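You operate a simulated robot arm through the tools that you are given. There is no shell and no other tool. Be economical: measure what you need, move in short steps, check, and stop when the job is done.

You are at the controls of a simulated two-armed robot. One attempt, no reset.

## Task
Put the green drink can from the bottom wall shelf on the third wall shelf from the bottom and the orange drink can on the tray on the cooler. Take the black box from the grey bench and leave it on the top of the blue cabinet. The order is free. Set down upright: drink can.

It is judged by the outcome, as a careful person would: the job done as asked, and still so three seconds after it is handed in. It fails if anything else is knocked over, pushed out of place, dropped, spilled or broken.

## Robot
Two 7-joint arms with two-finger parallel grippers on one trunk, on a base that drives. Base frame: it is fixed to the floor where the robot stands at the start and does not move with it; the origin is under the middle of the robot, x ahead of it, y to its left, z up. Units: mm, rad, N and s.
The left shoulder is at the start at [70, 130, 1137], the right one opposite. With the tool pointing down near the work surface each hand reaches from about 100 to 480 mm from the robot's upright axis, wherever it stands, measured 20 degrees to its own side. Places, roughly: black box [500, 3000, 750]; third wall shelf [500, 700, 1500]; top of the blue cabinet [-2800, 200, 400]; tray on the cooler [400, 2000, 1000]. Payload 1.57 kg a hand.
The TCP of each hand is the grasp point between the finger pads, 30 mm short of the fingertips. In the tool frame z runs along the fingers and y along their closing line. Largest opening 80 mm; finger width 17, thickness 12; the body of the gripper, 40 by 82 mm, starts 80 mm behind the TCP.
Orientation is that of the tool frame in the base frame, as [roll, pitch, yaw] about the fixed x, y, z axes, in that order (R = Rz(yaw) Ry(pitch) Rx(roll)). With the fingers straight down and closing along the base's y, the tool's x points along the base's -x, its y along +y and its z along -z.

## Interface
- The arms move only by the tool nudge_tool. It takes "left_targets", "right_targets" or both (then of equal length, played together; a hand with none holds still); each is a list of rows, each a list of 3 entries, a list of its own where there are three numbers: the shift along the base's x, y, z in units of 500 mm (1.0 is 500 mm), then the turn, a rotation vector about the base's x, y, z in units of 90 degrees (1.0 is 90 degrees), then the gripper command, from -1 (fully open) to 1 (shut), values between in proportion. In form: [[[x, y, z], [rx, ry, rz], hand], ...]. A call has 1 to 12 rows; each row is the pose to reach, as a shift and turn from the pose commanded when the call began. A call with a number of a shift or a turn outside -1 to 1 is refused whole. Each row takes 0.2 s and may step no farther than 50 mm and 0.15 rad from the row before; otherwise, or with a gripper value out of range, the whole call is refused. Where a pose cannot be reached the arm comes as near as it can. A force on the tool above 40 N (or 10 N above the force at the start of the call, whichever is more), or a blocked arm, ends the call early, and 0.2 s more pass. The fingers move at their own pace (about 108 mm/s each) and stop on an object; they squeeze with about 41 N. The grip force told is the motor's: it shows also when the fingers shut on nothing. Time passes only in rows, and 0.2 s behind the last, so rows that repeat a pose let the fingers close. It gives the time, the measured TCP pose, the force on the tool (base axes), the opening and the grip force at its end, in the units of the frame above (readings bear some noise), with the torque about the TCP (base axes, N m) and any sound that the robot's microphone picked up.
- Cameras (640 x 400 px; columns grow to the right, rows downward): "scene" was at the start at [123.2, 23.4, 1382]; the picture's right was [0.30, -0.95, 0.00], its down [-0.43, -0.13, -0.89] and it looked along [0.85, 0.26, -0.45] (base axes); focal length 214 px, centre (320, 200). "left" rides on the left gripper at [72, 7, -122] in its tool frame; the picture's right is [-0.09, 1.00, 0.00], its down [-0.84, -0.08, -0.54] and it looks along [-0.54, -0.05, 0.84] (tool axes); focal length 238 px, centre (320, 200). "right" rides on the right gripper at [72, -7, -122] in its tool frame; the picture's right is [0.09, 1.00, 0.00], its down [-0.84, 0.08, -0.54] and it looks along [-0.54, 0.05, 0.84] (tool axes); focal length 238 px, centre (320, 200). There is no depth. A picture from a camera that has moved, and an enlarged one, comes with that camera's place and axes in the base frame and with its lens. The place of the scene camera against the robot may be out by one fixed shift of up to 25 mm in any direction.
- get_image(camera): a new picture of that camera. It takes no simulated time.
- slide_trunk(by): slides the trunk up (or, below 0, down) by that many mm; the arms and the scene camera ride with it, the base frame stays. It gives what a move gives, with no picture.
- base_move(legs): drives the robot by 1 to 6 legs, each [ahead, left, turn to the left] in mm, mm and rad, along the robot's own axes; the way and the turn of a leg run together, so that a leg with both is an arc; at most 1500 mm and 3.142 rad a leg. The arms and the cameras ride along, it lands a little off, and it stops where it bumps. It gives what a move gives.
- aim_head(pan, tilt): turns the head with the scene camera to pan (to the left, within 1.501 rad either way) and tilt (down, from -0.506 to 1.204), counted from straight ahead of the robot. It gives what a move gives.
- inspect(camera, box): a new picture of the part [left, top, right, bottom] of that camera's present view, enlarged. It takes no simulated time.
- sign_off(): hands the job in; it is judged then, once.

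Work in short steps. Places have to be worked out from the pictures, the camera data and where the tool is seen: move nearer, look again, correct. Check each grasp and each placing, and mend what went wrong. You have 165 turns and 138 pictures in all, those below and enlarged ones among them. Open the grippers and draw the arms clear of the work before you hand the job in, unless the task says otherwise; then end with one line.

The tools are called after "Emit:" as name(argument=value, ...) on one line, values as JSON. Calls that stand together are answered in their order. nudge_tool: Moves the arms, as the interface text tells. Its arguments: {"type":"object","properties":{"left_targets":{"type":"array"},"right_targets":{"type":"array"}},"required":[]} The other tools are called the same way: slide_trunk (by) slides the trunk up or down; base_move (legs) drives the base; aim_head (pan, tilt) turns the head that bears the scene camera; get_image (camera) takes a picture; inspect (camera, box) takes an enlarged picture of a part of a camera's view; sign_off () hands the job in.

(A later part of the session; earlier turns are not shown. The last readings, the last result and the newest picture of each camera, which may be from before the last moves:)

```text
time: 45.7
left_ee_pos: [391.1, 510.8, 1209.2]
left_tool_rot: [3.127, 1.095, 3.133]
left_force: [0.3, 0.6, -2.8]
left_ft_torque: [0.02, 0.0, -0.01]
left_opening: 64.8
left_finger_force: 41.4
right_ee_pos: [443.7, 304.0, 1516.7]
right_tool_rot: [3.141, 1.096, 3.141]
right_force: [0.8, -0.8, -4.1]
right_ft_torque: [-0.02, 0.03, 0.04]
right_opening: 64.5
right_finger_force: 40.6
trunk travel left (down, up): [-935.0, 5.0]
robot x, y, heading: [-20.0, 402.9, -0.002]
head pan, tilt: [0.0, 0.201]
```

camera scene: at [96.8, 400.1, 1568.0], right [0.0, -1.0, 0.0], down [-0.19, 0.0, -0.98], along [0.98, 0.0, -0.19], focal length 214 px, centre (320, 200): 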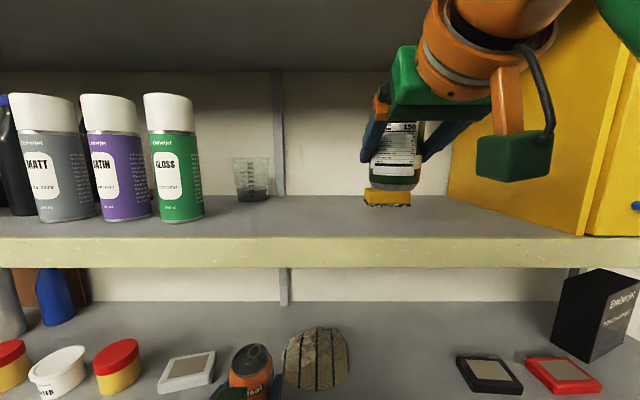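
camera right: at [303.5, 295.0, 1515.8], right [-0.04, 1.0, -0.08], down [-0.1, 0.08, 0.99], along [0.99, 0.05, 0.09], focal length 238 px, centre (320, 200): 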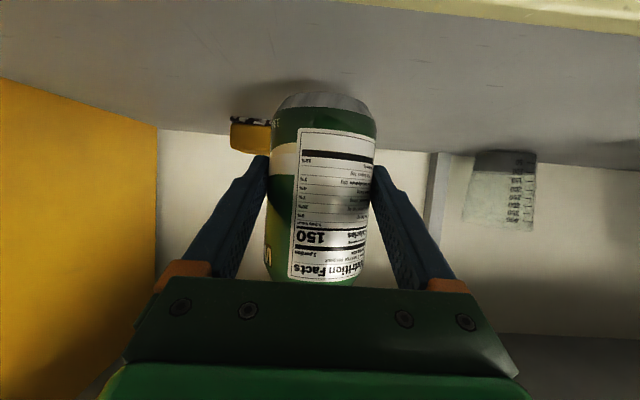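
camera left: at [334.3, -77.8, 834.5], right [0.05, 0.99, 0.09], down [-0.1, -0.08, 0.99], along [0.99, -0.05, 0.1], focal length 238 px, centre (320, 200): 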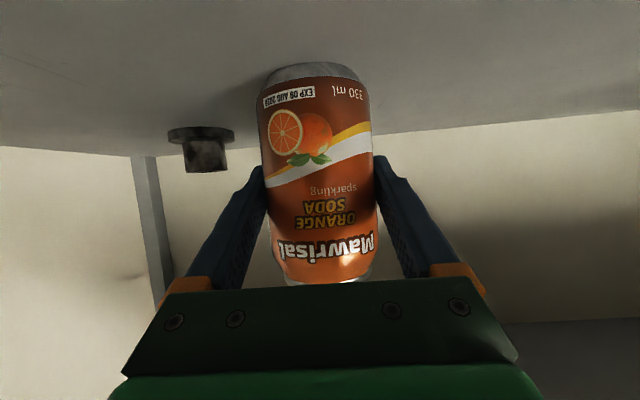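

No contact yet; I keep lowering.

Emit:
nudge_tool(right_targets=[[[0, 0, -0.006], [0, 0, 0], 1], [[0, 0, -0.01], [0, 0, 0], 1], [[0, 0, -0.01], [0, 0, 0], 1]])

Emit:
nudge_tool(right_targets=[[[0, 0, -0.006], [0, 0, 0], 1], [[0, 0, -0.006], [0, 0, 0], 1]])

Emit:
get_image(camera="right")

```text
time: 46.5
left_ee_pos: [392.2, 509.5, 1210.4]
left_tool_rot: [3.125, 1.096, 3.133]
left_force: [0.1, -1.2, -3.8]
left_ft_torque: [0.02, 0.05, 0.01]
left_opening: 64.6
left_finger_force: 41.1
right_ee_pos: [443.0, 304.4, 1513.0]
right_tool_rot: [-3.141, 1.096, -3.141]
right_force: [-0.2, -0.8, -1.0]
right_ft_torque: [-0.01, 0.04, -0.02]
right_opening: 64.8
right_finger_force: 40.9
trunk travel left (down, up): [-935.0, 5.0]
robot x, y, heading: [-23.6, 401.4, 0.001]
head pan, tilt: [0.0, 0.201]
```

```text
time: 47.1
left_ee_pos: [391.3, 509.3, 1210.2]
left_tool_rot: [3.126, 1.099, 3.134]
left_force: [0.4, 0.0, -3.5]
left_ft_torque: [0.0, 0.02, -0.03]
left_opening: 65.1
left_finger_force: 41.0
right_ee_pos: [442.2, 304.9, 1511.6]
right_tool_rot: [3.137, 1.103, 3.137]
right_force: [8.4, -1.4, 26.3]
right_ft_torque: [-0.14, -0.11, -0.05]
right_opening: 65.2
right_finger_force: 41.2
trunk travel left (down, up): [-935.0, 5.0]
robot x, y, heading: [-20.4, 404.7, 0.001]
head pan, tilt: [0.0, 0.201]
```

```text
107 pictures are left
camera right: at [301.5, 297.2, 1501.8], right [-0.04, 1.0, -0.08], down [-0.11, 0.08, 0.99], along [0.99, 0.05, 0.1], focal length 238 px, centre (320, 200)
```

right: 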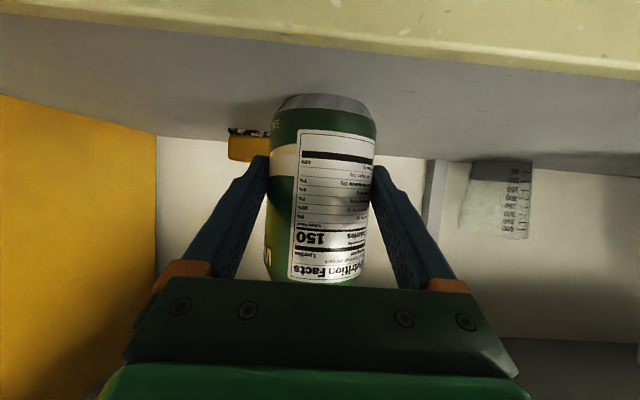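

Contact at 1512. I ease up 2 mm, open the fingers, and check before retracting.

Emit:
nudge_tool(right_targets=[[[0, 0, 0.004], [0, 0, 0], 1], [[0, 0, 0.004], [0, 0, 0], 0.3], [[0, 0, 0.004], [0, 0, 0], -0.4], [[0, 0, 0.004], [0, 0, 0], -1], [[0, 0, 0.004], [0, 0, 0], -1]])

Emit:
get_image(camera="right")

```text
time: 48.3
left_ee_pos: [390.6, 510.5, 1209.5]
left_tool_rot: [3.127, 1.098, 3.135]
left_force: [-0.5, 0.3, -3.8]
left_ft_torque: [-0.04, 0.05, -0.01]
left_opening: 64.6
left_finger_force: 40.6
right_ee_pos: [442.8, 305.9, 1512.5]
right_tool_rot: [-3.141, 1.096, -3.141]
right_force: [0.4, 0.3, 0.0]
right_ft_torque: [-0.01, 0.01, -0.03]
right_opening: 80.2
right_finger_force: 0.1
trunk travel left (down, up): [-935.0, 5.0]
robot x, y, heading: [-24.4, 402.7, 0.005]
head pan, tilt: [0.0, 0.201]
```

```text
106 pictures are left
camera right: at [301.1, 297.9, 1503.2], right [-0.04, 1.0, -0.08], down [-0.1, 0.08, 0.99], along [0.99, 0.05, 0.1], focal length 238 px, centre (320, 200)
```

right: 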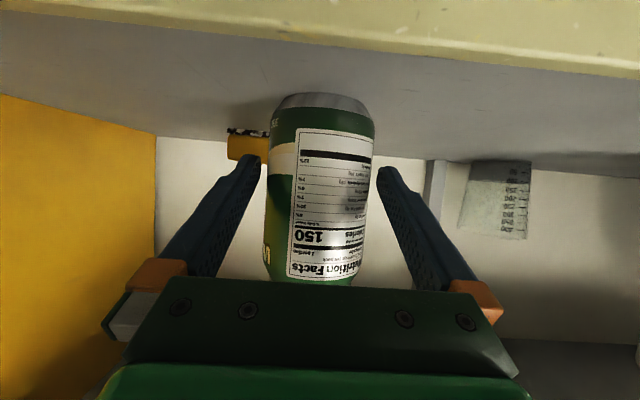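

Released and standing. I retract straight back by arm, then back the base off.

Emit:
nudge_tool(right_targets=[[[-0.06, 0, 0], [0, 0, 0], -1], [[-0.12, 0, 0], [0, 0, 0], -1], [[-0.18, 0, 0], [0, 0, 0], -1], [[-0.24, 0, 0], [0, 0, 0], -1], [[-0.24, 0, 0], [0, 0, 0], -1]])

Emit:
base_move(legs=[[-280, 0, 0]])

Emit:
get_image(camera="scene")

```text
time: 49.5
left_ee_pos: [389.6, 509.3, 1210.5]
left_tool_rot: [3.127, 1.097, 3.134]
left_force: [-0.8, 0.0, -2.7]
left_ft_torque: [0.02, 0.0, 0.01]
left_opening: 64.8
left_finger_force: 41.2
right_ee_pos: [322.2, 304.9, 1512.5]
right_tool_rot: [-3.14, 1.096, 3.141]
right_force: [0.5, -0.1, 0.6]
right_ft_torque: [0.01, -0.02, 0.0]
right_opening: 79.9
right_finger_force: 0.1
trunk travel left (down, up): [-935.0, 5.0]
robot x, y, heading: [-22.3, 405.3, 0.001]
head pan, tilt: [0.0, 0.201]
```

```text
time: 51.5
left_ee_pos: [114.3, 511.6, 1207.6]
left_tool_rot: [3.126, 1.093, 3.137]
left_force: [0.6, -0.8, -3.9]
left_ft_torque: [0.02, 0.02, 0.01]
left_opening: 64.9
left_finger_force: 41.2
right_ee_pos: [47.9, 305.6, 1511.4]
right_tool_rot: [-3.141, 1.092, -3.138]
right_force: [-0.8, 0.1, 0.8]
right_ft_torque: [-0.01, 0.03, -0.04]
right_opening: 79.8
right_finger_force: 0.1
trunk travel left (down, up): [-935.0, 5.0]
robot x, y, heading: [-301.6, 404.4, -0.001]
head pan, tilt: [0.0, 0.201]
```

```text
105 pictures are left
camera scene: at [-167.2, 400.1, 1566.5], right [0.0, -1.0, 0.0], down [-0.2, 0.0, -0.98], along [0.98, 0.0, -0.2], focal length 214 px, centre (320, 200)
```

scene: 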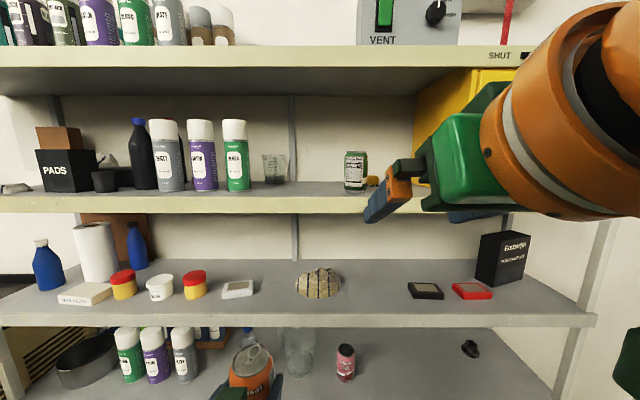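

The green can stands on the third shelf. I lower the right hand, then turn the head left to check the route to the cooler.

Emit:
nudge_tool(right_targets=[[[0.02, 0, -0.09], [0, 0, 0], -1], [[0.04, 0, -0.18], [0, 0, 0], -1], [[0.06, 0, -0.27], [0, 0, 0], -1], [[0.08, 0, -0.36], [0, 0, 0], -1], [[0.1, 0, -0.45], [0, 0, 0], -1], [[0.12, 0, -0.54], [0, 0, 0], -1], [[0.12, 0, -0.6], [0, 0, 0], -1]])

Emit:
aim_head(pan=1.3, tilt=0.5)

Emit:
get_image(camera="scene")

```text
time: 53.1
left_ee_pos: [112.2, 509.8, 1209.7]
left_tool_rot: [3.127, 1.098, 3.137]
left_force: [-0.1, 0.4, -4.0]
left_ft_torque: [-0.04, 0.05, 0.02]
left_opening: 65.2
left_finger_force: 41.3
right_ee_pos: [104.8, 311.5, 1212.7]
right_tool_rot: [-3.141, 1.096, -3.139]
right_force: [0.8, 0.1, -0.3]
right_ft_torque: [0.0, -0.01, -0.01]
right_opening: 80.0
right_finger_force: 0.0
right hand out of reach, approached as far as the arm can: row 7
trunk travel left (down, up): [-935.0, 5.0]
robot x, y, heading: [-303.2, 403.8, 0.001]
head pan, tilt: [0.0, 0.201]
```

```text
time: 54.5
left_ee_pos: [110.9, 511.3, 1209.2]
left_tool_rot: [3.127, 1.097, 3.138]
left_force: [0.6, -0.1, -3.4]
left_ft_torque: [0.02, 0.05, 0.01]
left_opening: 65.0
left_finger_force: 41.2
right_ee_pos: [105.1, 309.9, 1213.2]
right_tool_rot: [-3.141, 1.096, -3.138]
right_force: [-0.3, 0.2, -0.1]
right_ft_torque: [-0.05, 0.0, 0.01]
right_opening: 80.0
right_finger_force: 0.0
trunk travel left (down, up): [-935.0, 5.0]
robot x, y, heading: [-300.4, 404.5, 0.003]
head pan, tilt: [1.3, 0.499]
```

```text
104 pictures are left
camera scene: at [-241.1, 487.5, 1539.4], right [0.96, -0.27, 0.0], down [-0.13, -0.46, -0.88], along [0.23, 0.85, -0.48], focal length 214 px, centre (320, 200)
```

scene: 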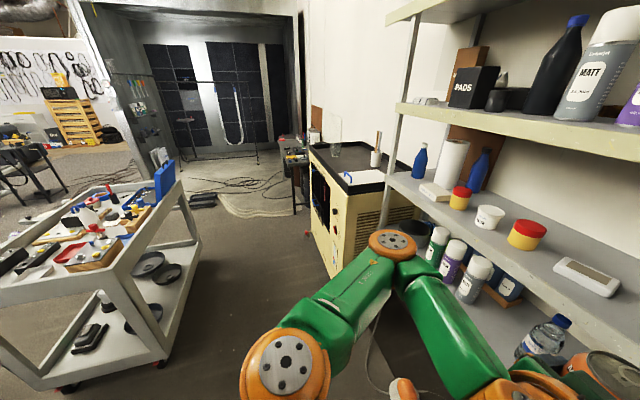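

The aisle between the cart (x about -970) and the cooler (x about 150) is clear. I back off 60 mm and drive left 1200 mm.

Emit:
base_move(legs=[[-60, 0, 0], [0, 1200, 0]])

Emit:
aim_head(pan=0.45, tilt=0.6)

Emit:
get_image(camera="scene")

```text
time: 61.2
left_ee_pos: [72.0, 1696.5, 1208.8]
left_tool_rot: [3.126, 1.098, 3.103]
left_force: [-0.1, 0.0, -3.2]
left_ft_torque: [-0.01, 0.02, 0.02]
left_opening: 64.7
left_finger_force: 40.8
right_ee_pos: [61.0, 1495.9, 1212.2]
right_tool_rot: [3.141, 1.095, 3.107]
right_force: [-0.5, -0.2, -0.4]
right_ft_torque: [0.0, -0.02, 0.03]
right_opening: 79.9
right_finger_force: 0.0
trunk travel left (down, up): [-935.0, 5.0]
robot x, y, heading: [-342.2, 1603.9, -0.034]
head pan, tilt: [1.3, 0.499]
```

```text
time: 62.4
left_ee_pos: [72.4, 1697.3, 1209.2]
left_tool_rot: [3.129, 1.097, 3.104]
left_force: [0.0, 0.4, -3.1]
left_ft_torque: [-0.02, 0.05, 0.03]
left_opening: 64.8
left_finger_force: 41.0
right_ee_pos: [60.7, 1496.9, 1214.0]
right_tool_rot: [-3.14, 1.095, 3.11]
right_force: [0.3, -0.5, 0.0]
right_ft_torque: [0.04, -0.02, 0.04]
right_opening: 80.0
right_finger_force: 0.0
trunk travel left (down, up): [-935.0, 5.0]
robot x, y, heading: [-346.0, 1600.4, -0.033]
head pan, tilt: [0.45, 0.6]
```

```text
103 pictures are left
camera scene: at [-226.6, 1634.2, 1530.2], right [0.41, -0.91, 0.0], down [-0.52, -0.23, -0.82], along [0.75, 0.34, -0.57], focal length 214 px, centre (320, 200)
```

scene: 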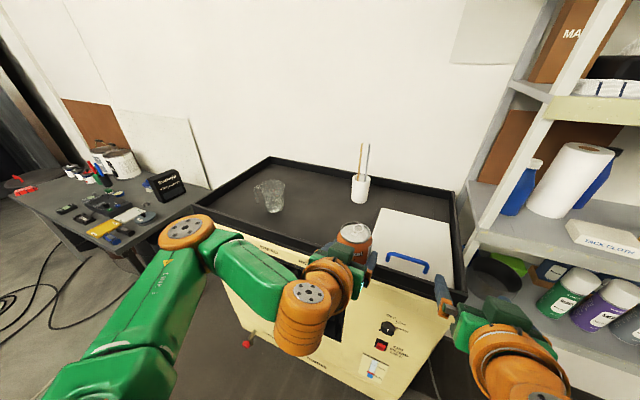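

The black-rimmed tray covers the cooler top, holding a mug, a stick cup and a white panel. A free spot lies around (350,1930). I straighten the heading, shift left and lower the trunk a little.

Emit:
base_move(legs=[[0, 0, 0.034], [0, 235, 0]])

Emit:
slide_trunk(by=-50)

Emit:
base_move(legs=[[140, 0, 0]])

Emit:
get_image(camera="left")

Emit:
aim_head(pan=0.2, tilt=0.7)

Emit:
get_image(camera="scene")

```text
time: 64.5
left_ee_pos: [69.4, 1940.8, 1209.9]
left_tool_rot: [3.121, 1.097, 3.125]
left_force: [0.5, -0.3, -3.4]
left_ft_torque: [0.05, 0.03, 0.02]
left_opening: 65.2
left_finger_force: 40.7
right_ee_pos: [62.4, 1739.9, 1212.1]
right_tool_rot: [3.135, 1.096, 3.132]
right_force: [0.0, -0.8, -0.4]
right_ft_torque: [-0.01, -0.01, 0.03]
right_opening: 80.1
right_finger_force: 0.1
trunk travel left (down, up): [-935.0, 5.0]
robot x, y, heading: [-344.1, 1839.2, 0.0]
head pan, tilt: [0.45, 0.6]
```

```text
time: 65.4
left_ee_pos: [68.8, 1945.7, 1158.7]
left_tool_rot: [3.13, 1.097, 3.134]
left_force: [-0.9, -0.3, -4.3]
left_ft_torque: [0.01, 0.03, -0.02]
left_opening: 65.2
left_finger_force: 40.5
right_ee_pos: [61.8, 1746.3, 1162.7]
right_tool_rot: [-3.138, 1.096, 3.14]
right_force: [-0.1, -0.1, 0.3]
right_ft_torque: [-0.01, 0.02, 0.0]
right_opening: 80.0
right_finger_force: 0.0
trunk travel left (down, up): [-885.0, 55.0]
robot x, y, heading: [-345.8, 1837.6, -0.002]
head pan, tilt: [0.45, 0.6]
```

```text
time: 66.8
left_ee_pos: [203.5, 1946.1, 1161.0]
left_tool_rot: [3.127, 1.101, 3.137]
left_force: [-0.6, -0.7, -3.7]
left_ft_torque: [-0.01, 0.0, 0.02]
left_opening: 64.9
left_finger_force: 40.8
right_ee_pos: [196.9, 1745.7, 1164.9]
right_tool_rot: [-3.141, 1.099, -3.139]
right_force: [0.0, -1.2, 0.4]
right_ft_torque: [-0.03, 0.02, -0.01]
right_opening: 80.4
right_finger_force: 0.0
trunk travel left (down, up): [-885.0, 55.0]
robot x, y, heading: [-205.9, 1836.3, 0.004]
head pan, tilt: [0.45, 0.6]
```

```text
102 pictures are left
camera left: at [62.6, 1952.4, 1151.3], right [0.04, 1.0, 0.09], down [-0.1, -0.08, 0.99], along [0.99, -0.04, 0.1], focal length 238 px, centre (320, 200)
```

left: 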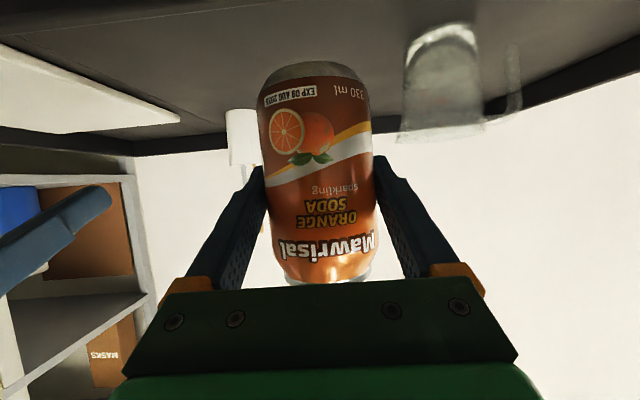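

```text
time: 67.5
left_ee_pos: [207.1, 1946.3, 1159.4]
left_tool_rot: [3.129, 1.098, 3.137]
left_force: [0.6, -0.1, -3.7]
left_ft_torque: [0.0, 0.03, 0.01]
left_opening: 64.9
left_finger_force: 41.3
right_ee_pos: [201.2, 1746.3, 1163.4]
right_tool_rot: [-3.141, 1.095, -3.141]
right_force: [0.2, -0.2, 0.2]
right_ft_torque: [-0.02, -0.02, -0.01]
right_opening: 80.2
right_finger_force: 0.0
trunk travel left (down, up): [-885.0, 55.0]
robot x, y, heading: [-201.7, 1839.8, 0.005]
head pan, tilt: [0.201, 0.7]
```

```text
101 pictures are left
camera scene: at [-86.4, 1852.7, 1471.6], right [0.2, -0.98, 0.0], down [-0.63, -0.13, -0.76], along [0.75, 0.15, -0.64], focal length 214 px, centre (320, 200)
```

scene: 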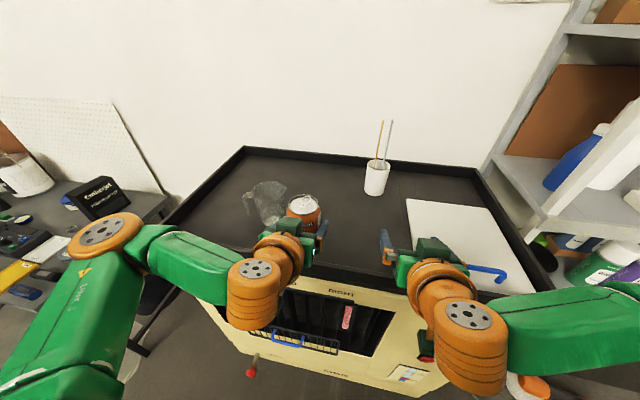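

The mug's near side is about 100 mm from my target line. I extend over the tray to about (340,1930), staying high.

Emit:
nudge_tool(left_targets=[[[0.09, -0.01, 0], [0, 0, 0], 1], [[0.18, -0.02, 0], [0, 0, 0], 1], [[0.26, -0.03, 0], [0, 0, 0], 1], [[0.26, -0.03, -0.07], [0, 0, 0], 1], [[0.26, -0.03, -0.07], [0, 0, 0], 1]])

Emit:
get_image(camera="left")

Emit:
inspect(camera="scene", box=[200, 130, 400, 255])

```text
time: 68.7
left_ee_pos: [340.5, 1929.4, 1122.8]
left_tool_rot: [3.13, 1.098, 3.135]
left_force: [-0.5, 0.1, -3.5]
left_ft_torque: [-0.02, 0.02, 0.02]
left_opening: 65.3
left_finger_force: 41.2
right_ee_pos: [199.5, 1746.4, 1164.1]
right_tool_rot: [-3.14, 1.097, -3.139]
right_force: [0.4, 0.1, 0.1]
right_ft_torque: [0.01, -0.01, -0.01]
right_opening: 80.1
right_finger_force: 0.1
trunk travel left (down, up): [-885.0, 55.0]
robot x, y, heading: [-205.6, 1839.4, -0.001]
head pan, tilt: [0.201, 0.7]
```

```text
100 pictures are left
camera left: at [198.8, 1936.7, 1114.5], right [0.04, 1.0, 0.09], down [-0.1, -0.08, 0.99], along [0.99, -0.05, 0.1], focal length 238 px, centre (320, 200)
```

left: 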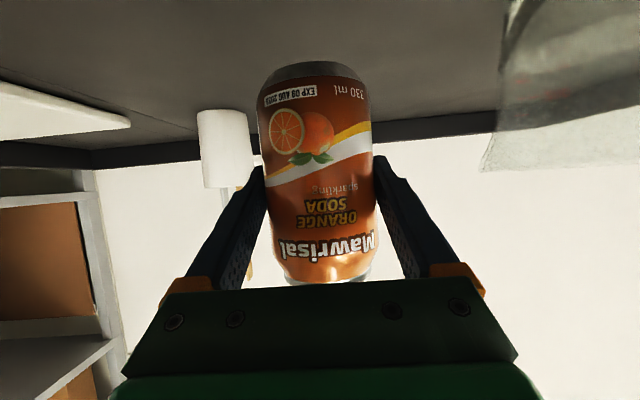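

```text
3.20 times, centred on (300, 192) of scene
camera zoom: at [-86.7, 1852.9, 1471.6], right [0.2, -0.98, 0.0], down [-0.63, -0.13, -0.76], along [0.75, 0.15, -0.64], focal length 686 px, centre (384, 224)
```

zoom: 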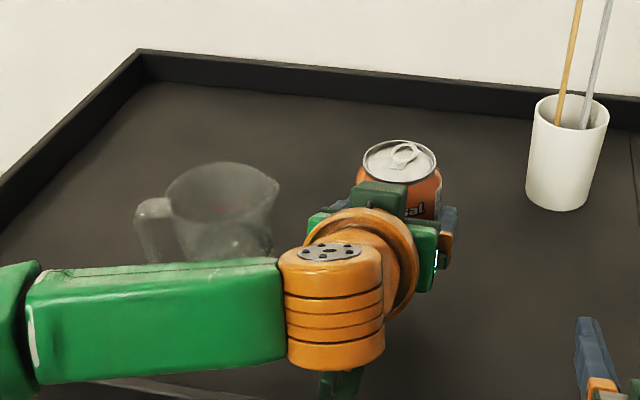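

The spot is clear. I lower in stages watching the force.

Emit:
nudge_tool(left_targets=[[[0, 0, -0.03], [0, 0, 0], 1], [[0, 0, -0.06], [0, 0, 0], 1], [[0, 0, -0.06], [0, 0, 0], 1]])

Emit:
get_image(camera="left")

Emit:
get_image(camera="right")

```text
time: 69.5
left_ee_pos: [337.1, 1929.9, 1092.2]
left_tool_rot: [3.127, 1.098, 3.134]
left_force: [1.3, -0.1, -4.1]
left_ft_torque: [0.01, 0.05, 0.01]
left_opening: 64.9
left_finger_force: 41.4
right_ee_pos: [200.4, 1745.6, 1163.5]
right_tool_rot: [-3.139, 1.095, -3.14]
right_force: [0.4, -0.5, -0.9]
right_ft_torque: [-0.01, -0.01, -0.01]
right_opening: 80.2
right_finger_force: 0.0
trunk travel left (down, up): [-885.0, 55.0]
robot x, y, heading: [-205.4, 1839.6, -0.004]
head pan, tilt: [0.201, 0.7]
```

```text
98 pictures are left
camera left: at [196.1, 1936.8, 1083.7], right [0.04, 1.0, 0.09], down [-0.1, -0.08, 0.99], along [0.99, -0.04, 0.1], focal length 238 px, centre (320, 200)
```

left: 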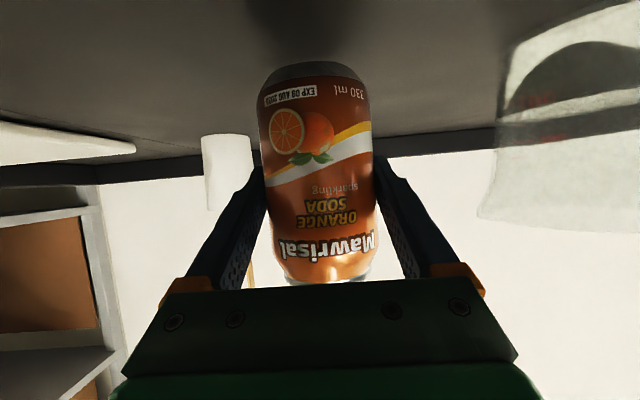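

```text
97 pictures are left
camera right: at [58.9, 1738.5, 1153.6], right [-0.04, 1.0, -0.08], down [-0.1, 0.08, 0.99], along [0.99, 0.05, 0.1], focal length 238 px, centre (320, 200)
```

right: 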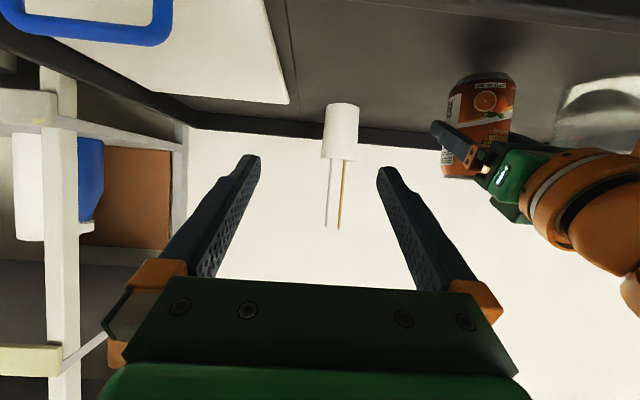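

The shadow suggests roughly 50 mm to go. I lower 36 mm and then step finely.

Emit:
nudge_tool(left_targets=[[[0, 0, -0.03], [0, 0, 0], 1], [[0, 0, -0.06], [0, 0, 0], 1], [[0, 0, -0.06], [0, 0, 0], 1]])

Emit:
get_image(camera="left")

Emit:
inspect(camera="right", box=[400, 0, 640, 200])

```text
time: 70.0
left_ee_pos: [335.0, 1929.1, 1086.5]
left_tool_rot: [-3.141, 1.122, -3.132]
left_force: [-4.0, 1.1, 13.8]
left_ft_torque: [-0.01, 2.77, -0.35]
left_opening: 65.1
left_finger_force: 40.5
right_ee_pos: [195.5, 1746.9, 1165.3]
right_tool_rot: [-3.139, 1.101, -3.14]
right_force: [-0.3, 0.3, 0.4]
right_ft_torque: [-0.01, -0.04, 0.01]
right_opening: 80.0
right_finger_force: 0.1
trunk travel left (down, up): [-885.0, 55.0]
robot x, y, heading: [-209.3, 1840.5, 0.003]
head pan, tilt: [0.201, 0.7]
stopped in row 2 (left hand): the force on the tool passed its limit at 58 N (the readings are from after the stop); the commanded pose is now the measured one
```

```text
96 pictures are left
camera left: at [194.7, 1936.3, 1074.3], right [0.03, 1.0, 0.08], down [-0.12, -0.08, 0.99], along [0.99, -0.04, 0.12], focal length 238 px, centre (320, 200)
```

left: 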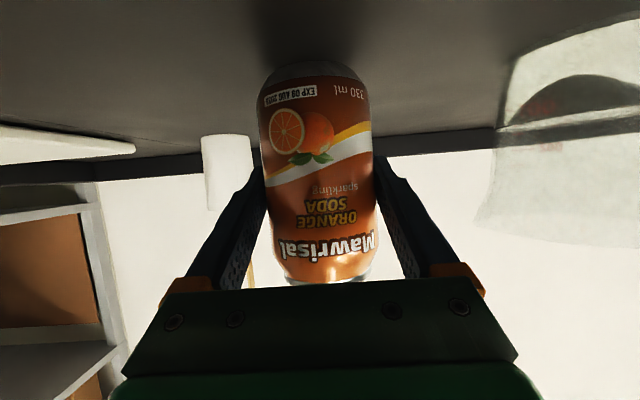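

```text
2.00 times, centred on (520, 100) of right
camera zoom: at [53.5, 1739.4, 1155.3], right [-0.04, 1.0, -0.08], down [-0.1, 0.08, 0.99], along [0.99, 0.05, 0.1], focal length 477 px, centre (-80, 400)
```

zoom: 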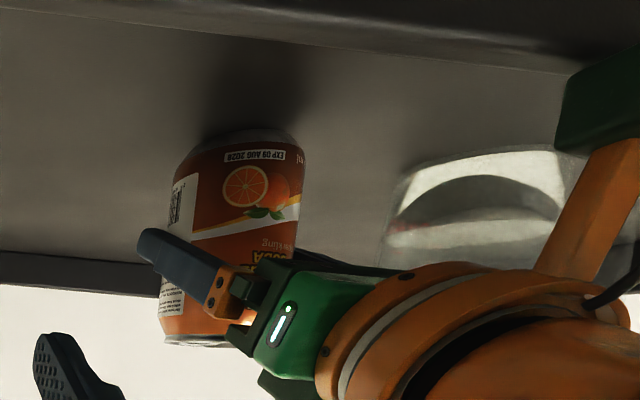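

The torque shows the wrist camera box, not the can, hit the tray rim. I raise, restore the tilt and look at the rim from the scene camera.

Emit:
nudge_tool(left_targets=[[[0, 0, 0.04], [0, 0.015, 0], 1], [[0, 0, 0.08], [0, 0.015, 0], 1], [[0, 0, 0.1], [0, 0.015, 0], 1], [[0, 0, 0.1], [0, 0.015, 0], 1]])

Emit:
get_image(camera="scene")

Emit:
get_image(camera="right")

```text
time: 71.0
left_ee_pos: [341.2, 1931.9, 1131.4]
left_tool_rot: [3.139, 1.09, -3.137]
left_force: [0.1, 0.4, -2.9]
left_ft_torque: [0.02, 0.03, 0.01]
left_opening: 65.0
left_finger_force: 41.0
right_ee_pos: [200.7, 1747.0, 1162.3]
right_tool_rot: [-3.141, 1.096, -3.14]
right_force: [-0.3, -0.1, -0.3]
right_ft_torque: [-0.03, 0.02, 0.02]
right_opening: 79.8
right_finger_force: 0.1
trunk travel left (down, up): [-885.0, 55.0]
robot x, y, heading: [-207.9, 1838.5, 0.002]
head pan, tilt: [0.201, 0.7]
```

```text
94 pictures are left
camera scene: at [-84.9, 1852.7, 1471.4], right [0.2, -0.98, 0.0], down [-0.63, -0.13, -0.76], along [0.75, 0.15, -0.65], focal length 214 px, centre (320, 200)
```

scene: 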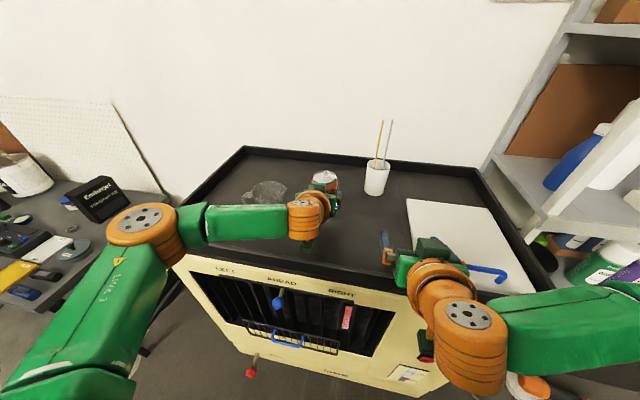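

```text
93 pictures are left
camera right: at [60.2, 1738.7, 1153.3], right [-0.04, 1.0, -0.08], down [-0.1, 0.08, 0.99], along [0.99, 0.05, 0.09], focal length 238 px, centre (320, 200)
```

right: 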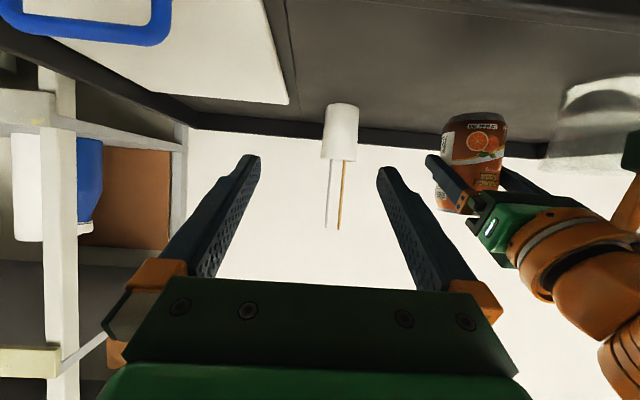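

Cooler and contents are undisturbed. I move the can 80 mm deeper so that the camera box clears the rim.

Emit:
nudge_tool(left_targets=[[[0.08, 0, 0], [0, 0, 0], 1], [[0.16, -0.01, 0], [0, 0, 0], 1], [[0.17, -0.01, 0], [0, 0, 0], 1], [[0.17, -0.01, 0], [0, 0, 0], 1]])

Emit:
inspect(camera="right", box=[380, 0, 640, 220])

```text
time: 72.0
left_ee_pos: [422.6, 1926.5, 1133.8]
left_tool_rot: [3.139, 1.094, -3.134]
left_force: [-0.2, 0.1, -2.8]
left_ft_torque: [0.0, 0.03, -0.01]
left_opening: 64.9
left_finger_force: 40.5
right_ee_pos: [199.9, 1747.0, 1163.1]
right_tool_rot: [-3.14, 1.096, -3.137]
right_force: [0.0, -0.1, -0.1]
right_ft_torque: [-0.01, -0.04, -0.03]
right_opening: 79.8
right_finger_force: 0.0
trunk travel left (down, up): [-885.0, 55.0]
robot x, y, heading: [-208.2, 1844.9, 0.004]
head pan, tilt: [0.201, 0.7]
```

```text
1.82 times, centred on (510, 110) of right
camera zoom: at [58.6, 1739.3, 1153.8], right [-0.04, 1.0, -0.08], down [-0.1, 0.08, 0.99], along [0.99, 0.05, 0.1], focal length 433 px, centre (-26, 364)
```

zoom: 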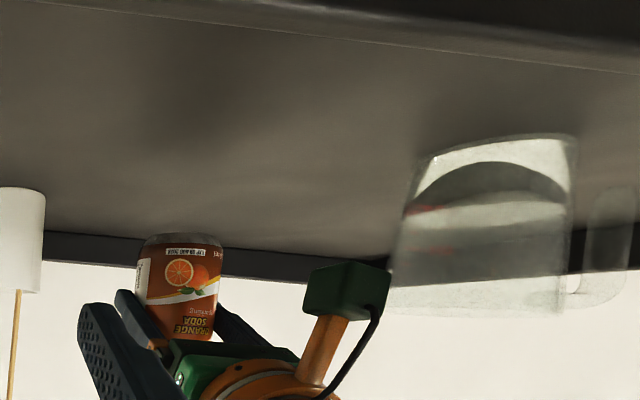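

Good separation from the mug. I lower in steps.

Emit:
nudge_tool(left_targets=[[[0, 0, -0.04], [0, 0, 0], 1], [[0, 0, -0.08], [0, 0, 0], 1], [[0, 0, -0.11], [0, 0, 0], 1], [[0, 0, -0.11], [0, 0, 0], 1]])

Emit:
inspect(camera="right", box=[380, 0, 640, 220])

```text
time: 73.0
left_ee_pos: [424.4, 1926.2, 1080.1]
left_tool_rot: [3.136, 1.096, -3.139]
left_force: [3.2, -0.1, 8.7]
left_ft_torque: [0.22, -0.49, 0.0]
left_opening: 64.6
left_finger_force: 41.0
right_ee_pos: [197.4, 1746.5, 1164.6]
right_tool_rot: [3.141, 1.098, -3.139]
right_force: [-0.1, -0.3, -0.4]
right_ft_torque: [-0.03, 0.0, 0.0]
right_opening: 80.1
right_finger_force: 0.1
trunk travel left (down, up): [-885.0, 55.0]
robot x, y, heading: [-206.2, 1840.5, -0.005]
head pan, tilt: [0.201, 0.7]
```

```text
1.82 times, centred on (510, 110) of right
camera zoom: at [57.0, 1738.5, 1154.4], right [-0.04, 1.0, -0.08], down [-0.1, 0.08, 0.99], along [0.99, 0.05, 0.1], focal length 433 px, centre (-26, 364)
```

zoom: 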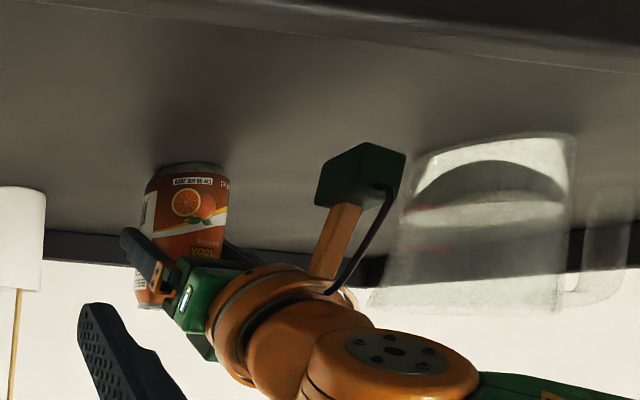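

Contact is felt at TCP z 1080, with the can on the tray. I release and check.

Emit:
nudge_tool(left_targets=[[[0, 0, -0.001], [0, 0, 0], 1], [[0, 0, -0.001], [0, 0, 0], 0.4], [[0, 0, -0.001], [0, 0, 0], -0.3], [[0, 0, -0.001], [0, 0, 0], -1], [[0, 0, -0.001], [0, 0, 0], -1]])

Emit:
get_image(camera="left")

Emit:
inspect(camera="right", box=[380, 0, 640, 220])

```text
time: 74.2
left_ee_pos: [423.5, 1925.5, 1078.5]
left_tool_rot: [3.137, 1.093, -3.136]
left_force: [0.2, -0.1, -0.2]
left_ft_torque: [-0.01, 0.03, 0.02]
left_opening: 79.9
left_finger_force: 0.1
right_ee_pos: [198.8, 1745.9, 1163.3]
right_tool_rot: [3.14, 1.097, -3.142]
right_force: [-0.7, -0.7, -0.7]
right_ft_torque: [0.01, -0.01, -0.04]
right_opening: 80.1
right_finger_force: 0.1
trunk travel left (down, up): [-885.0, 55.0]
robot x, y, heading: [-211.0, 1838.6, 0.001]
head pan, tilt: [0.201, 0.7]
```

```text
90 pictures are left
camera left: at [283.7, 1930.5, 1070.3], right [0.03, 1.0, 0.08], down [-0.1, -0.08, 0.99], along [0.99, -0.04, 0.09], focal length 238 px, centre (320, 200)
```

left: 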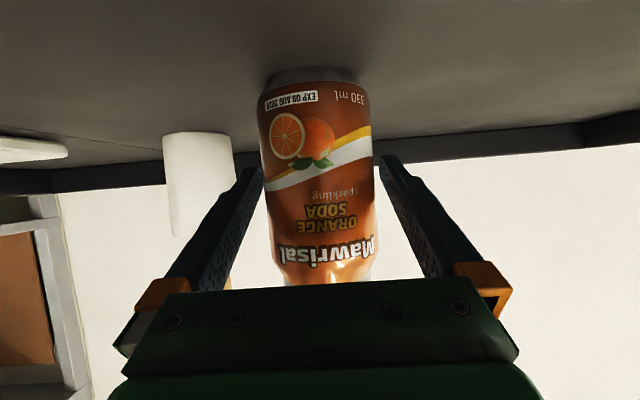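

```text
1.82 times, centred on (510, 110) of right
camera zoom: at [57.6, 1738.5, 1153.9], right [-0.04, 1.0, -0.08], down [-0.1, 0.08, 0.99], along [0.99, 0.05, 0.1], focal length 433 px, centre (-26, 364)
```

zoom: 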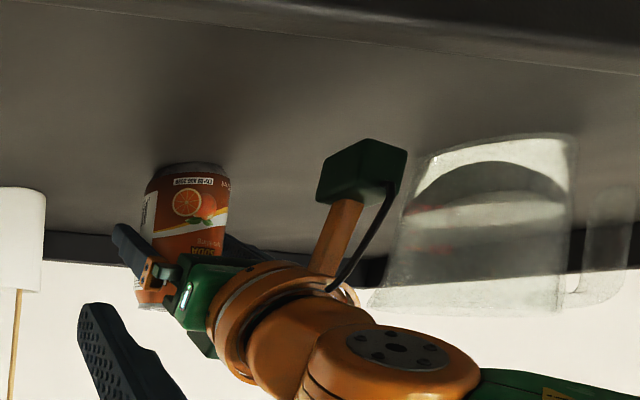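

The orange can stands free. I retract along the tool axis (back and up) so the camera box passes over the rim.

Emit:
nudge_tool(left_targets=[[[-0.06, 0, 0.035], [0, 0, 0], -1], [[-0.12, 0, 0.07], [0, 0, 0], -1], [[-0.18, 0, 0.105], [0, 0, 0], -1], [[-0.25, 0, 0.15], [0, 0, 0], -1], [[-0.32, 0, 0.17], [0, 0, 0], -1], [[-0.4, 0, 0.17], [0, 0, 0], -1], [[-0.4, 0, 0.17], [0, 0, 0], -1]])

Emit:
base_move(legs=[[-200, 0, 0]])

Emit:
aim_head(pan=0.3, tilt=0.5)

Emit:
get_image(camera="scene")

```text
time: 75.8
left_ee_pos: [220.6, 1921.6, 1165.7]
left_tool_rot: [3.14, 1.093, -3.134]
left_force: [0.3, 0.1, -0.5]
left_ft_torque: [-0.03, 0.0, -0.01]
left_opening: 79.8
left_finger_force: 0.2
right_ee_pos: [199.7, 1746.1, 1163.6]
right_tool_rot: [-3.141, 1.096, -3.141]
right_force: [0.7, 1.1, 0.1]
right_ft_torque: [-0.03, 0.03, -0.03]
right_opening: 80.4
right_finger_force: 0.2
trunk travel left (down, up): [-885.0, 55.0]
robot x, y, heading: [-206.9, 1838.2, 0.003]
head pan, tilt: [0.201, 0.7]
```

```text
time: 77.4
left_ee_pos: [27.7, 1919.5, 1164.6]
left_tool_rot: [3.137, 1.09, -3.141]
left_force: [0.1, -0.4, 0.1]
left_ft_torque: [-0.02, -0.01, 0.03]
left_opening: 80.1
left_finger_force: 0.2
right_ee_pos: [6.4, 1744.6, 1161.7]
right_tool_rot: [-3.141, 1.091, 3.138]
right_force: [0.0, 0.3, 0.2]
right_ft_torque: [-0.03, 0.05, -0.02]
right_opening: 79.7
right_finger_force: 0.1
trunk travel left (down, up): [-885.0, 55.0]
robot x, y, heading: [-407.4, 1843.1, -0.004]
head pan, tilt: [0.201, 0.7]
```

```text
time: 78.1
left_ee_pos: [24.9, 1921.1, 1165.6]
left_tool_rot: [3.139, 1.092, -3.141]
left_force: [0.1, -0.2, 0.0]
left_ft_torque: [0.0, -0.02, -0.02]
left_opening: 79.8
left_finger_force: 0.0
right_ee_pos: [3.0, 1744.7, 1162.5]
right_tool_rot: [-3.14, 1.096, 3.138]
right_force: [0.2, 0.0, -0.2]
right_ft_torque: [0.04, -0.02, -0.02]
right_opening: 80.2
right_finger_force: 0.0
trunk travel left (down, up): [-885.0, 55.0]
robot x, y, heading: [-403.6, 1838.0, -0.001]
head pan, tilt: [0.3, 0.499]
```

```text
88 pictures are left
camera scene: at [-280.3, 1861.9, 1489.3], right [0.29, -0.96, 0.0], down [-0.46, -0.14, -0.88], along [0.84, 0.26, -0.48], focal length 214 px, centre (320, 200)
```

scene: 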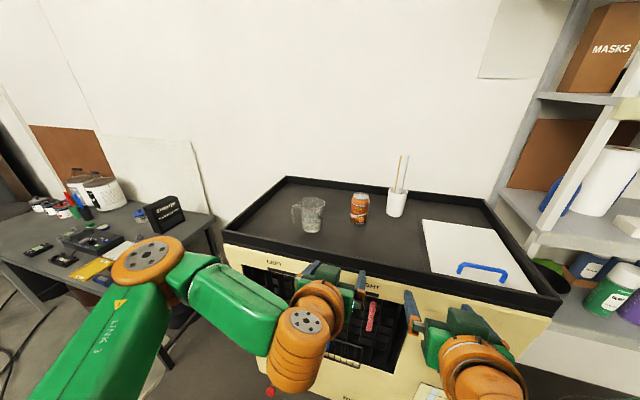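

The orange can stands on the tray. Next the black box: I drive left along the aisle towards the grey bench.

Emit:
base_move(legs=[[0, 800, 0]])

Emit:
aim_head(pan=0.3, tilt=0.6)

Emit:
get_image(camera="scene")

```text
time: 82.5
left_ee_pos: [28.7, 2728.3, 1165.1]
left_tool_rot: [3.135, 1.093, 3.135]
left_force: [-0.8, -0.5, -0.4]
left_ft_torque: [-0.01, -0.02, -0.02]
left_opening: 80.0
left_finger_force: 0.0
right_ee_pos: [4.9, 2552.0, 1163.8]
right_tool_rot: [3.139, 1.096, 3.134]
right_force: [-1.2, -0.2, -0.3]
right_ft_torque: [0.01, -0.01, 0.02]
right_opening: 80.2
right_finger_force: 0.2
trunk travel left (down, up): [-885.0, 55.0]
robot x, y, heading: [-400.0, 2646.5, -0.009]
head pan, tilt: [0.3, 0.499]
```

```text
time: 83.2
left_ee_pos: [26.7, 2729.8, 1164.8]
left_tool_rot: [3.138, 1.092, 3.138]
left_force: [0.0, 0.5, -1.2]
left_ft_torque: [0.03, -0.04, -0.01]
left_opening: 80.1
left_finger_force: 0.0
right_ee_pos: [5.2, 2553.3, 1163.4]
right_tool_rot: [-3.141, 1.096, 3.134]
right_force: [-0.2, -0.4, -0.4]
right_ft_torque: [-0.02, 0.01, 0.02]
right_opening: 79.9
right_finger_force: 0.1
trunk travel left (down, up): [-885.0, 55.0]
robot x, y, heading: [-401.6, 2646.7, -0.007]
head pan, tilt: [0.3, 0.6]
```

```text
87 pictures are left
camera scene: at [-279.4, 2671.4, 1480.4], right [0.29, -0.96, 0.0], down [-0.54, -0.16, -0.83], along [0.79, 0.24, -0.56], focal length 214 px, centre (320, 200)
```

scene: 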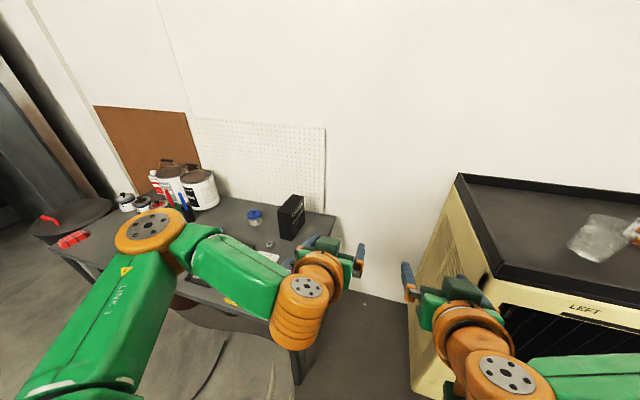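

The black box stands at the bench's right end, around (400,3030). I inspect it closely.

Emit:
inspect(camera="scene", box=[200, 160, 360, 280])

```text
3.33 times, centred on (280, 220) of scene
camera zoom: at [-279.4, 2671.4, 1480.4], right [0.29, -0.96, 0.0], down [-0.54, -0.16, -0.83], along [0.79, 0.24, -0.56], focal length 715 px, centre (453, 133)
```

zoom: 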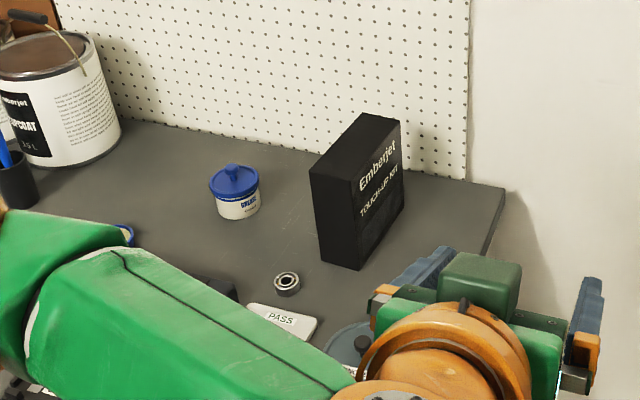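

The box stands upright, about 62 mm wide (along y) and 150 deep, with footprint x 380–531, y 3005–3071. I plan a left-hand grasp tilted down about 45°, so I move over, lower the trunk and look at the bench edge.

Emit:
base_move(legs=[[0, 300, 0.007]])

Emit:
slide_trunk(by=-150)

Emit:
get_image(camera="left")

Emit:
aim_head(pan=0.0, tilt=0.8)

Emit:
get_image(camera="scene")

```text
time: 85.2
left_ee_pos: [25.7, 3043.7, 1165.1]
left_tool_rot: [3.136, 1.093, -3.13]
left_force: [-0.3, -0.7, -0.2]
left_ft_torque: [0.0, -0.01, 0.0]
left_opening: 80.1
left_finger_force: 0.1
right_ee_pos: [5.9, 2867.3, 1162.9]
right_tool_rot: [3.137, 1.095, -3.136]
right_force: [-0.4, -0.3, 0.2]
right_ft_torque: [0.02, -0.04, 0.02]
right_opening: 79.9
right_finger_force: 0.0
trunk travel left (down, up): [-885.0, 55.0]
robot x, y, heading: [-397.6, 2957.2, 0.017]
head pan, tilt: [0.3, 0.6]
```

```text
time: 87.0
left_ee_pos: [25.1, 3046.4, 1014.7]
left_tool_rot: [3.136, 1.093, -3.127]
left_force: [0.4, -0.7, 0.1]
left_ft_torque: [-0.03, -0.02, 0.04]
left_opening: 80.1
left_finger_force: 0.1
right_ee_pos: [7.0, 2869.1, 1013.3]
right_tool_rot: [-3.141, 1.096, -3.129]
right_force: [-0.2, 0.3, 0.0]
right_ft_torque: [0.01, -0.01, 0.02]
right_opening: 79.9
right_finger_force: 0.2
trunk travel left (down, up): [-735.0, 205.0]
robot x, y, heading: [-396.8, 2959.1, 0.014]
head pan, tilt: [0.3, 0.6]
```

```text
85 pictures are left
camera left: at [-115.4, 3050.0, 1007.1], right [0.02, 1.0, 0.08], down [-0.09, -0.08, 0.99], along [1.0, -0.03, 0.09], focal length 238 px, centre (320, 200)
```

left: 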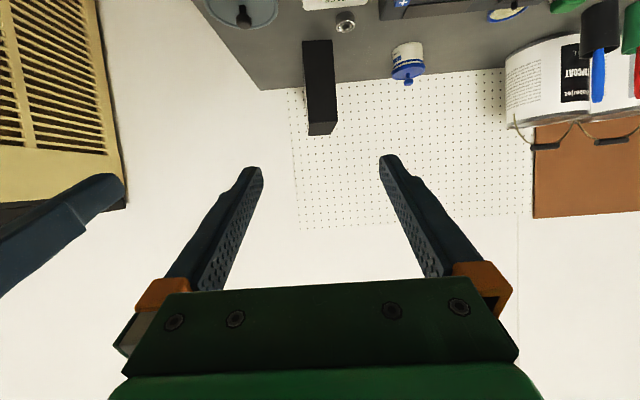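

```text
time: 87.8
left_ee_pos: [25.7, 3046.3, 1015.4]
left_tool_rot: [3.139, 1.094, -3.126]
left_force: [0.5, 1.2, 0.3]
left_ft_torque: [0.0, -0.01, 0.01]
left_opening: 80.0
left_finger_force: 0.0
right_ee_pos: [7.4, 2869.3, 1013.8]
right_tool_rot: [-3.139, 1.096, -3.127]
right_force: [-0.5, 0.2, -0.5]
right_ft_torque: [-0.02, 0.01, 0.0]
right_opening: 80.1
right_finger_force: 0.1
trunk travel left (down, up): [-735.0, 205.0]
robot x, y, heading: [-401.0, 2960.6, 0.006]
head pan, tilt: [0.0, 0.799]
```

```text
84 pictures are left
camera scene: at [-284.4, 2956.2, 1313.5], right [0.01, -1.0, 0.0], down [-0.72, -0.01, -0.7], along [0.7, 0.01, -0.72], focal length 214 px, centre (320, 200)
```

scene: 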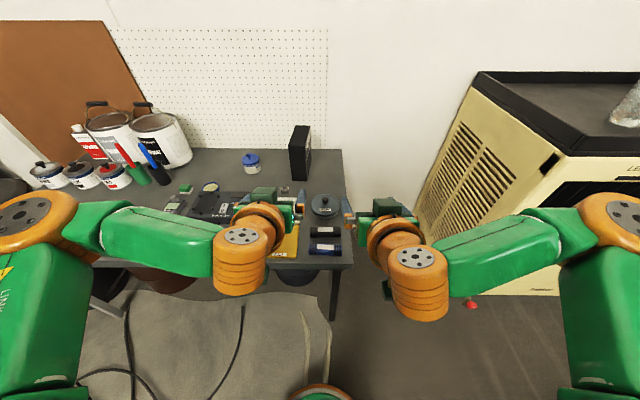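

The bench front edge is at x about 6 and its right leg is near (70,2885), so the base can safely go to x about -205. I approach, keeping the hands above the bench items.

Emit:
base_move(legs=[[0, 0, -0.01], [190, 0, 0]])

Emit:
get_image(camera="left")

Emit:
get_image(camera="scene")

```text
time: 89.7
left_ee_pos: [214.4, 3042.6, 1016.1]
left_tool_rot: [3.138, 1.095, -3.134]
left_force: [-0.3, 0.2, 0.9]
left_ft_torque: [0.02, 0.02, 0.01]
left_opening: 80.0
left_finger_force: 0.0
right_ee_pos: [193.9, 2866.3, 1014.9]
right_tool_rot: [-3.139, 1.098, -3.139]
right_force: [-0.3, 0.2, 0.5]
right_ft_torque: [0.02, 0.02, -0.05]
right_opening: 79.9
right_finger_force: 0.0
trunk travel left (down, up): [-735.0, 205.0]
robot x, y, heading: [-212.1, 2958.7, 0.006]
head pan, tilt: [0.0, 0.799]
```

```text
83 pictures are left
camera left: at [73.5, 3047.9, 1007.6], right [0.03, 1.0, 0.08], down [-0.1, -0.08, 0.99], along [0.99, -0.04, 0.09], focal length 238 px, centre (320, 200)
```

left: 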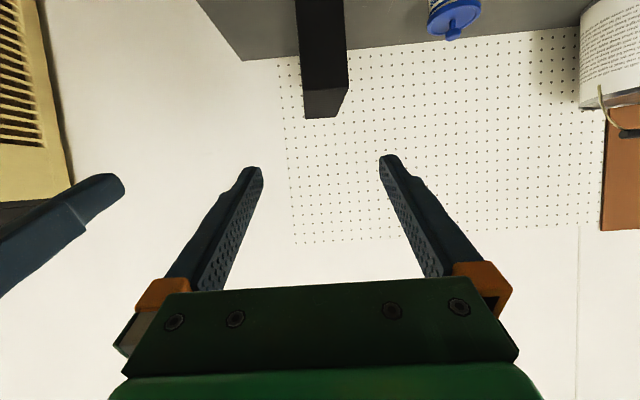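

```text
82 pictures are left
camera scene: at [-97.0, 2955.4, 1313.7], right [0.0, -1.0, 0.0], down [-0.72, 0.0, -0.7], along [0.7, 0.0, -0.72], focal length 214 px, centre (320, 200)
```

scene: 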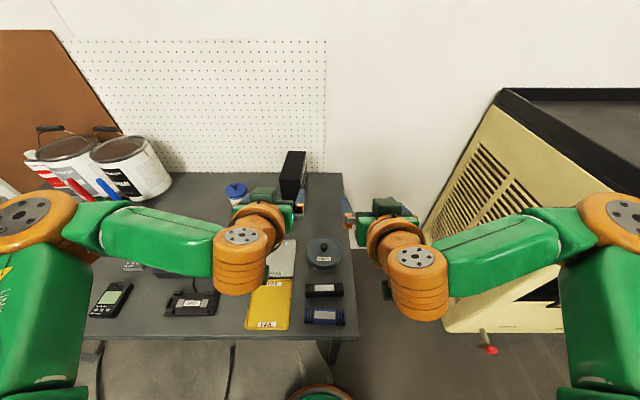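

The box front centre is at about (380,3050), its top near z 900, yawed about -0.06 rad. I lower the trunk, align the yaw and bring the left hand in front of the box.

Emit:
slide_trunk(by=-150)

Emit:
nudge_tool(left_targets=[[[0.05, 0.01, 0], [0, 0, -0.02], -1], [[0.12, 0.02, 0], [0, 0, -0.041], -1], [[0.19, 0.02, 0], [0, 0, -0.041], -1], [[0.19, 0.02, 0], [0, 0, -0.041], -1]])

Emit:
get_image(camera="left")

```text
time: 91.4
left_ee_pos: [215.2, 3042.6, 865.7]
left_tool_rot: [3.139, 1.092, -3.134]
left_force: [-0.3, -0.3, 0.5]
left_ft_torque: [0.01, 0.02, -0.02]
left_opening: 80.1
left_finger_force: 0.0
right_ee_pos: [193.8, 2865.1, 862.7]
right_tool_rot: [-3.142, 1.095, -3.139]
right_force: [0.2, 0.4, 0.3]
right_ft_torque: [0.02, -0.02, 0.01]
right_opening: 80.0
right_finger_force: 0.1
trunk travel left (down, up): [-585.0, 355.0]
robot x, y, heading: [-212.4, 2960.1, 0.002]
head pan, tilt: [0.0, 0.799]
```

```text
time: 92.4
left_ee_pos: [309.6, 3049.5, 864.6]
left_tool_rot: [3.14, 1.092, 3.086]
left_force: [0.2, 0.6, 0.3]
left_ft_torque: [0.01, 0.01, -0.02]
left_opening: 80.0
left_finger_force: 0.0
right_ee_pos: [193.7, 2865.1, 863.5]
right_tool_rot: [-3.139, 1.097, -3.14]
right_force: [0.3, -0.3, -0.4]
right_ft_torque: [0.01, -0.02, 0.0]
right_opening: 79.9
right_finger_force: 0.1
trunk travel left (down, up): [-585.0, 355.0]
robot x, y, heading: [-209.7, 2958.4, 0.009]
head pan, tilt: [0.0, 0.799]
```

```text
81 pictures are left
camera left: at [171.2, 3064.5, 856.7], right [0.1, 0.99, 0.08], down [-0.1, -0.07, 0.99], along [0.99, -0.11, 0.09], focal length 238 px, centre (320, 200)
```

left: 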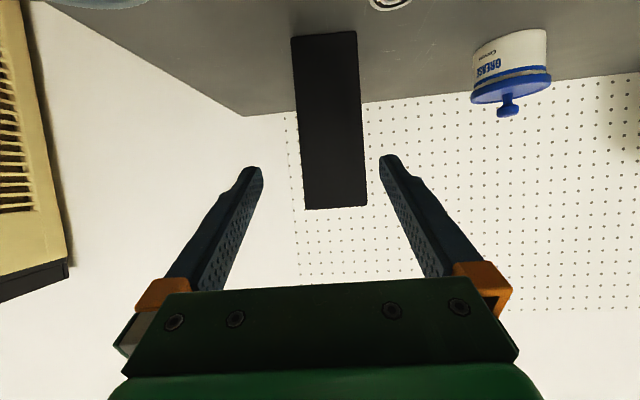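

The box face is square to the hand, about 58 mm wide. I shift 3 mm, lower a little and advance to straddle it.

Emit:
nudge_tool(left_targets=[[[0.0, 0.02, -0.03], [0, 0, 0], -1], [[0.06, 0.016, -0.04], [0, 0, 0], -1], [[0.1, 0.012, -0.04], [0, 0, 0], -1], [[0.1, 0.012, -0.04], [0, 0, 0], -1]])

Emit:
get_image(camera="left")

```text
time: 93.4
left_ee_pos: [361.7, 3056.9, 842.3]
left_tool_rot: [3.138, 1.092, 3.084]
left_force: [0.4, 0.7, 0.8]
left_ft_torque: [0.0, 0.0, -0.02]
left_opening: 80.2
left_finger_force: 0.0
right_ee_pos: [194.9, 2866.4, 864.1]
right_tool_rot: [-3.139, 1.095, -3.141]
right_force: [-0.9, 0.2, 0.2]
right_ft_torque: [0.01, -0.01, 0.03]
right_opening: 79.9
right_finger_force: 0.1
trunk travel left (down, up): [-585.0, 355.0]
robot x, y, heading: [-210.3, 2956.9, 0.0]
head pan, tilt: [0.0, 0.799]
```

```text
80 pictures are left
camera left: at [221.6, 3071.6, 834.3], right [0.1, 0.99, 0.08], down [-0.1, -0.07, 0.99], along [0.99, -0.11, 0.09], focal length 238 px, centre (320, 200)
```

left: 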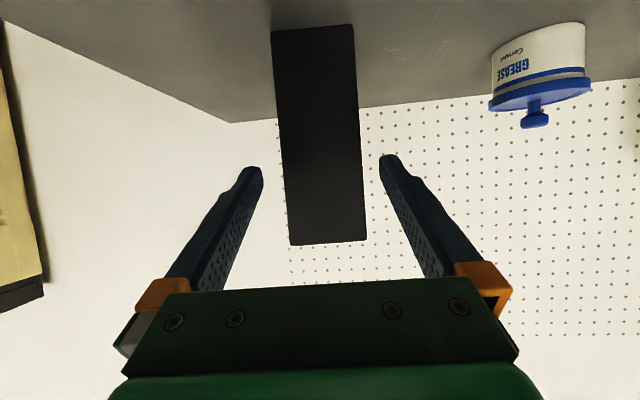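

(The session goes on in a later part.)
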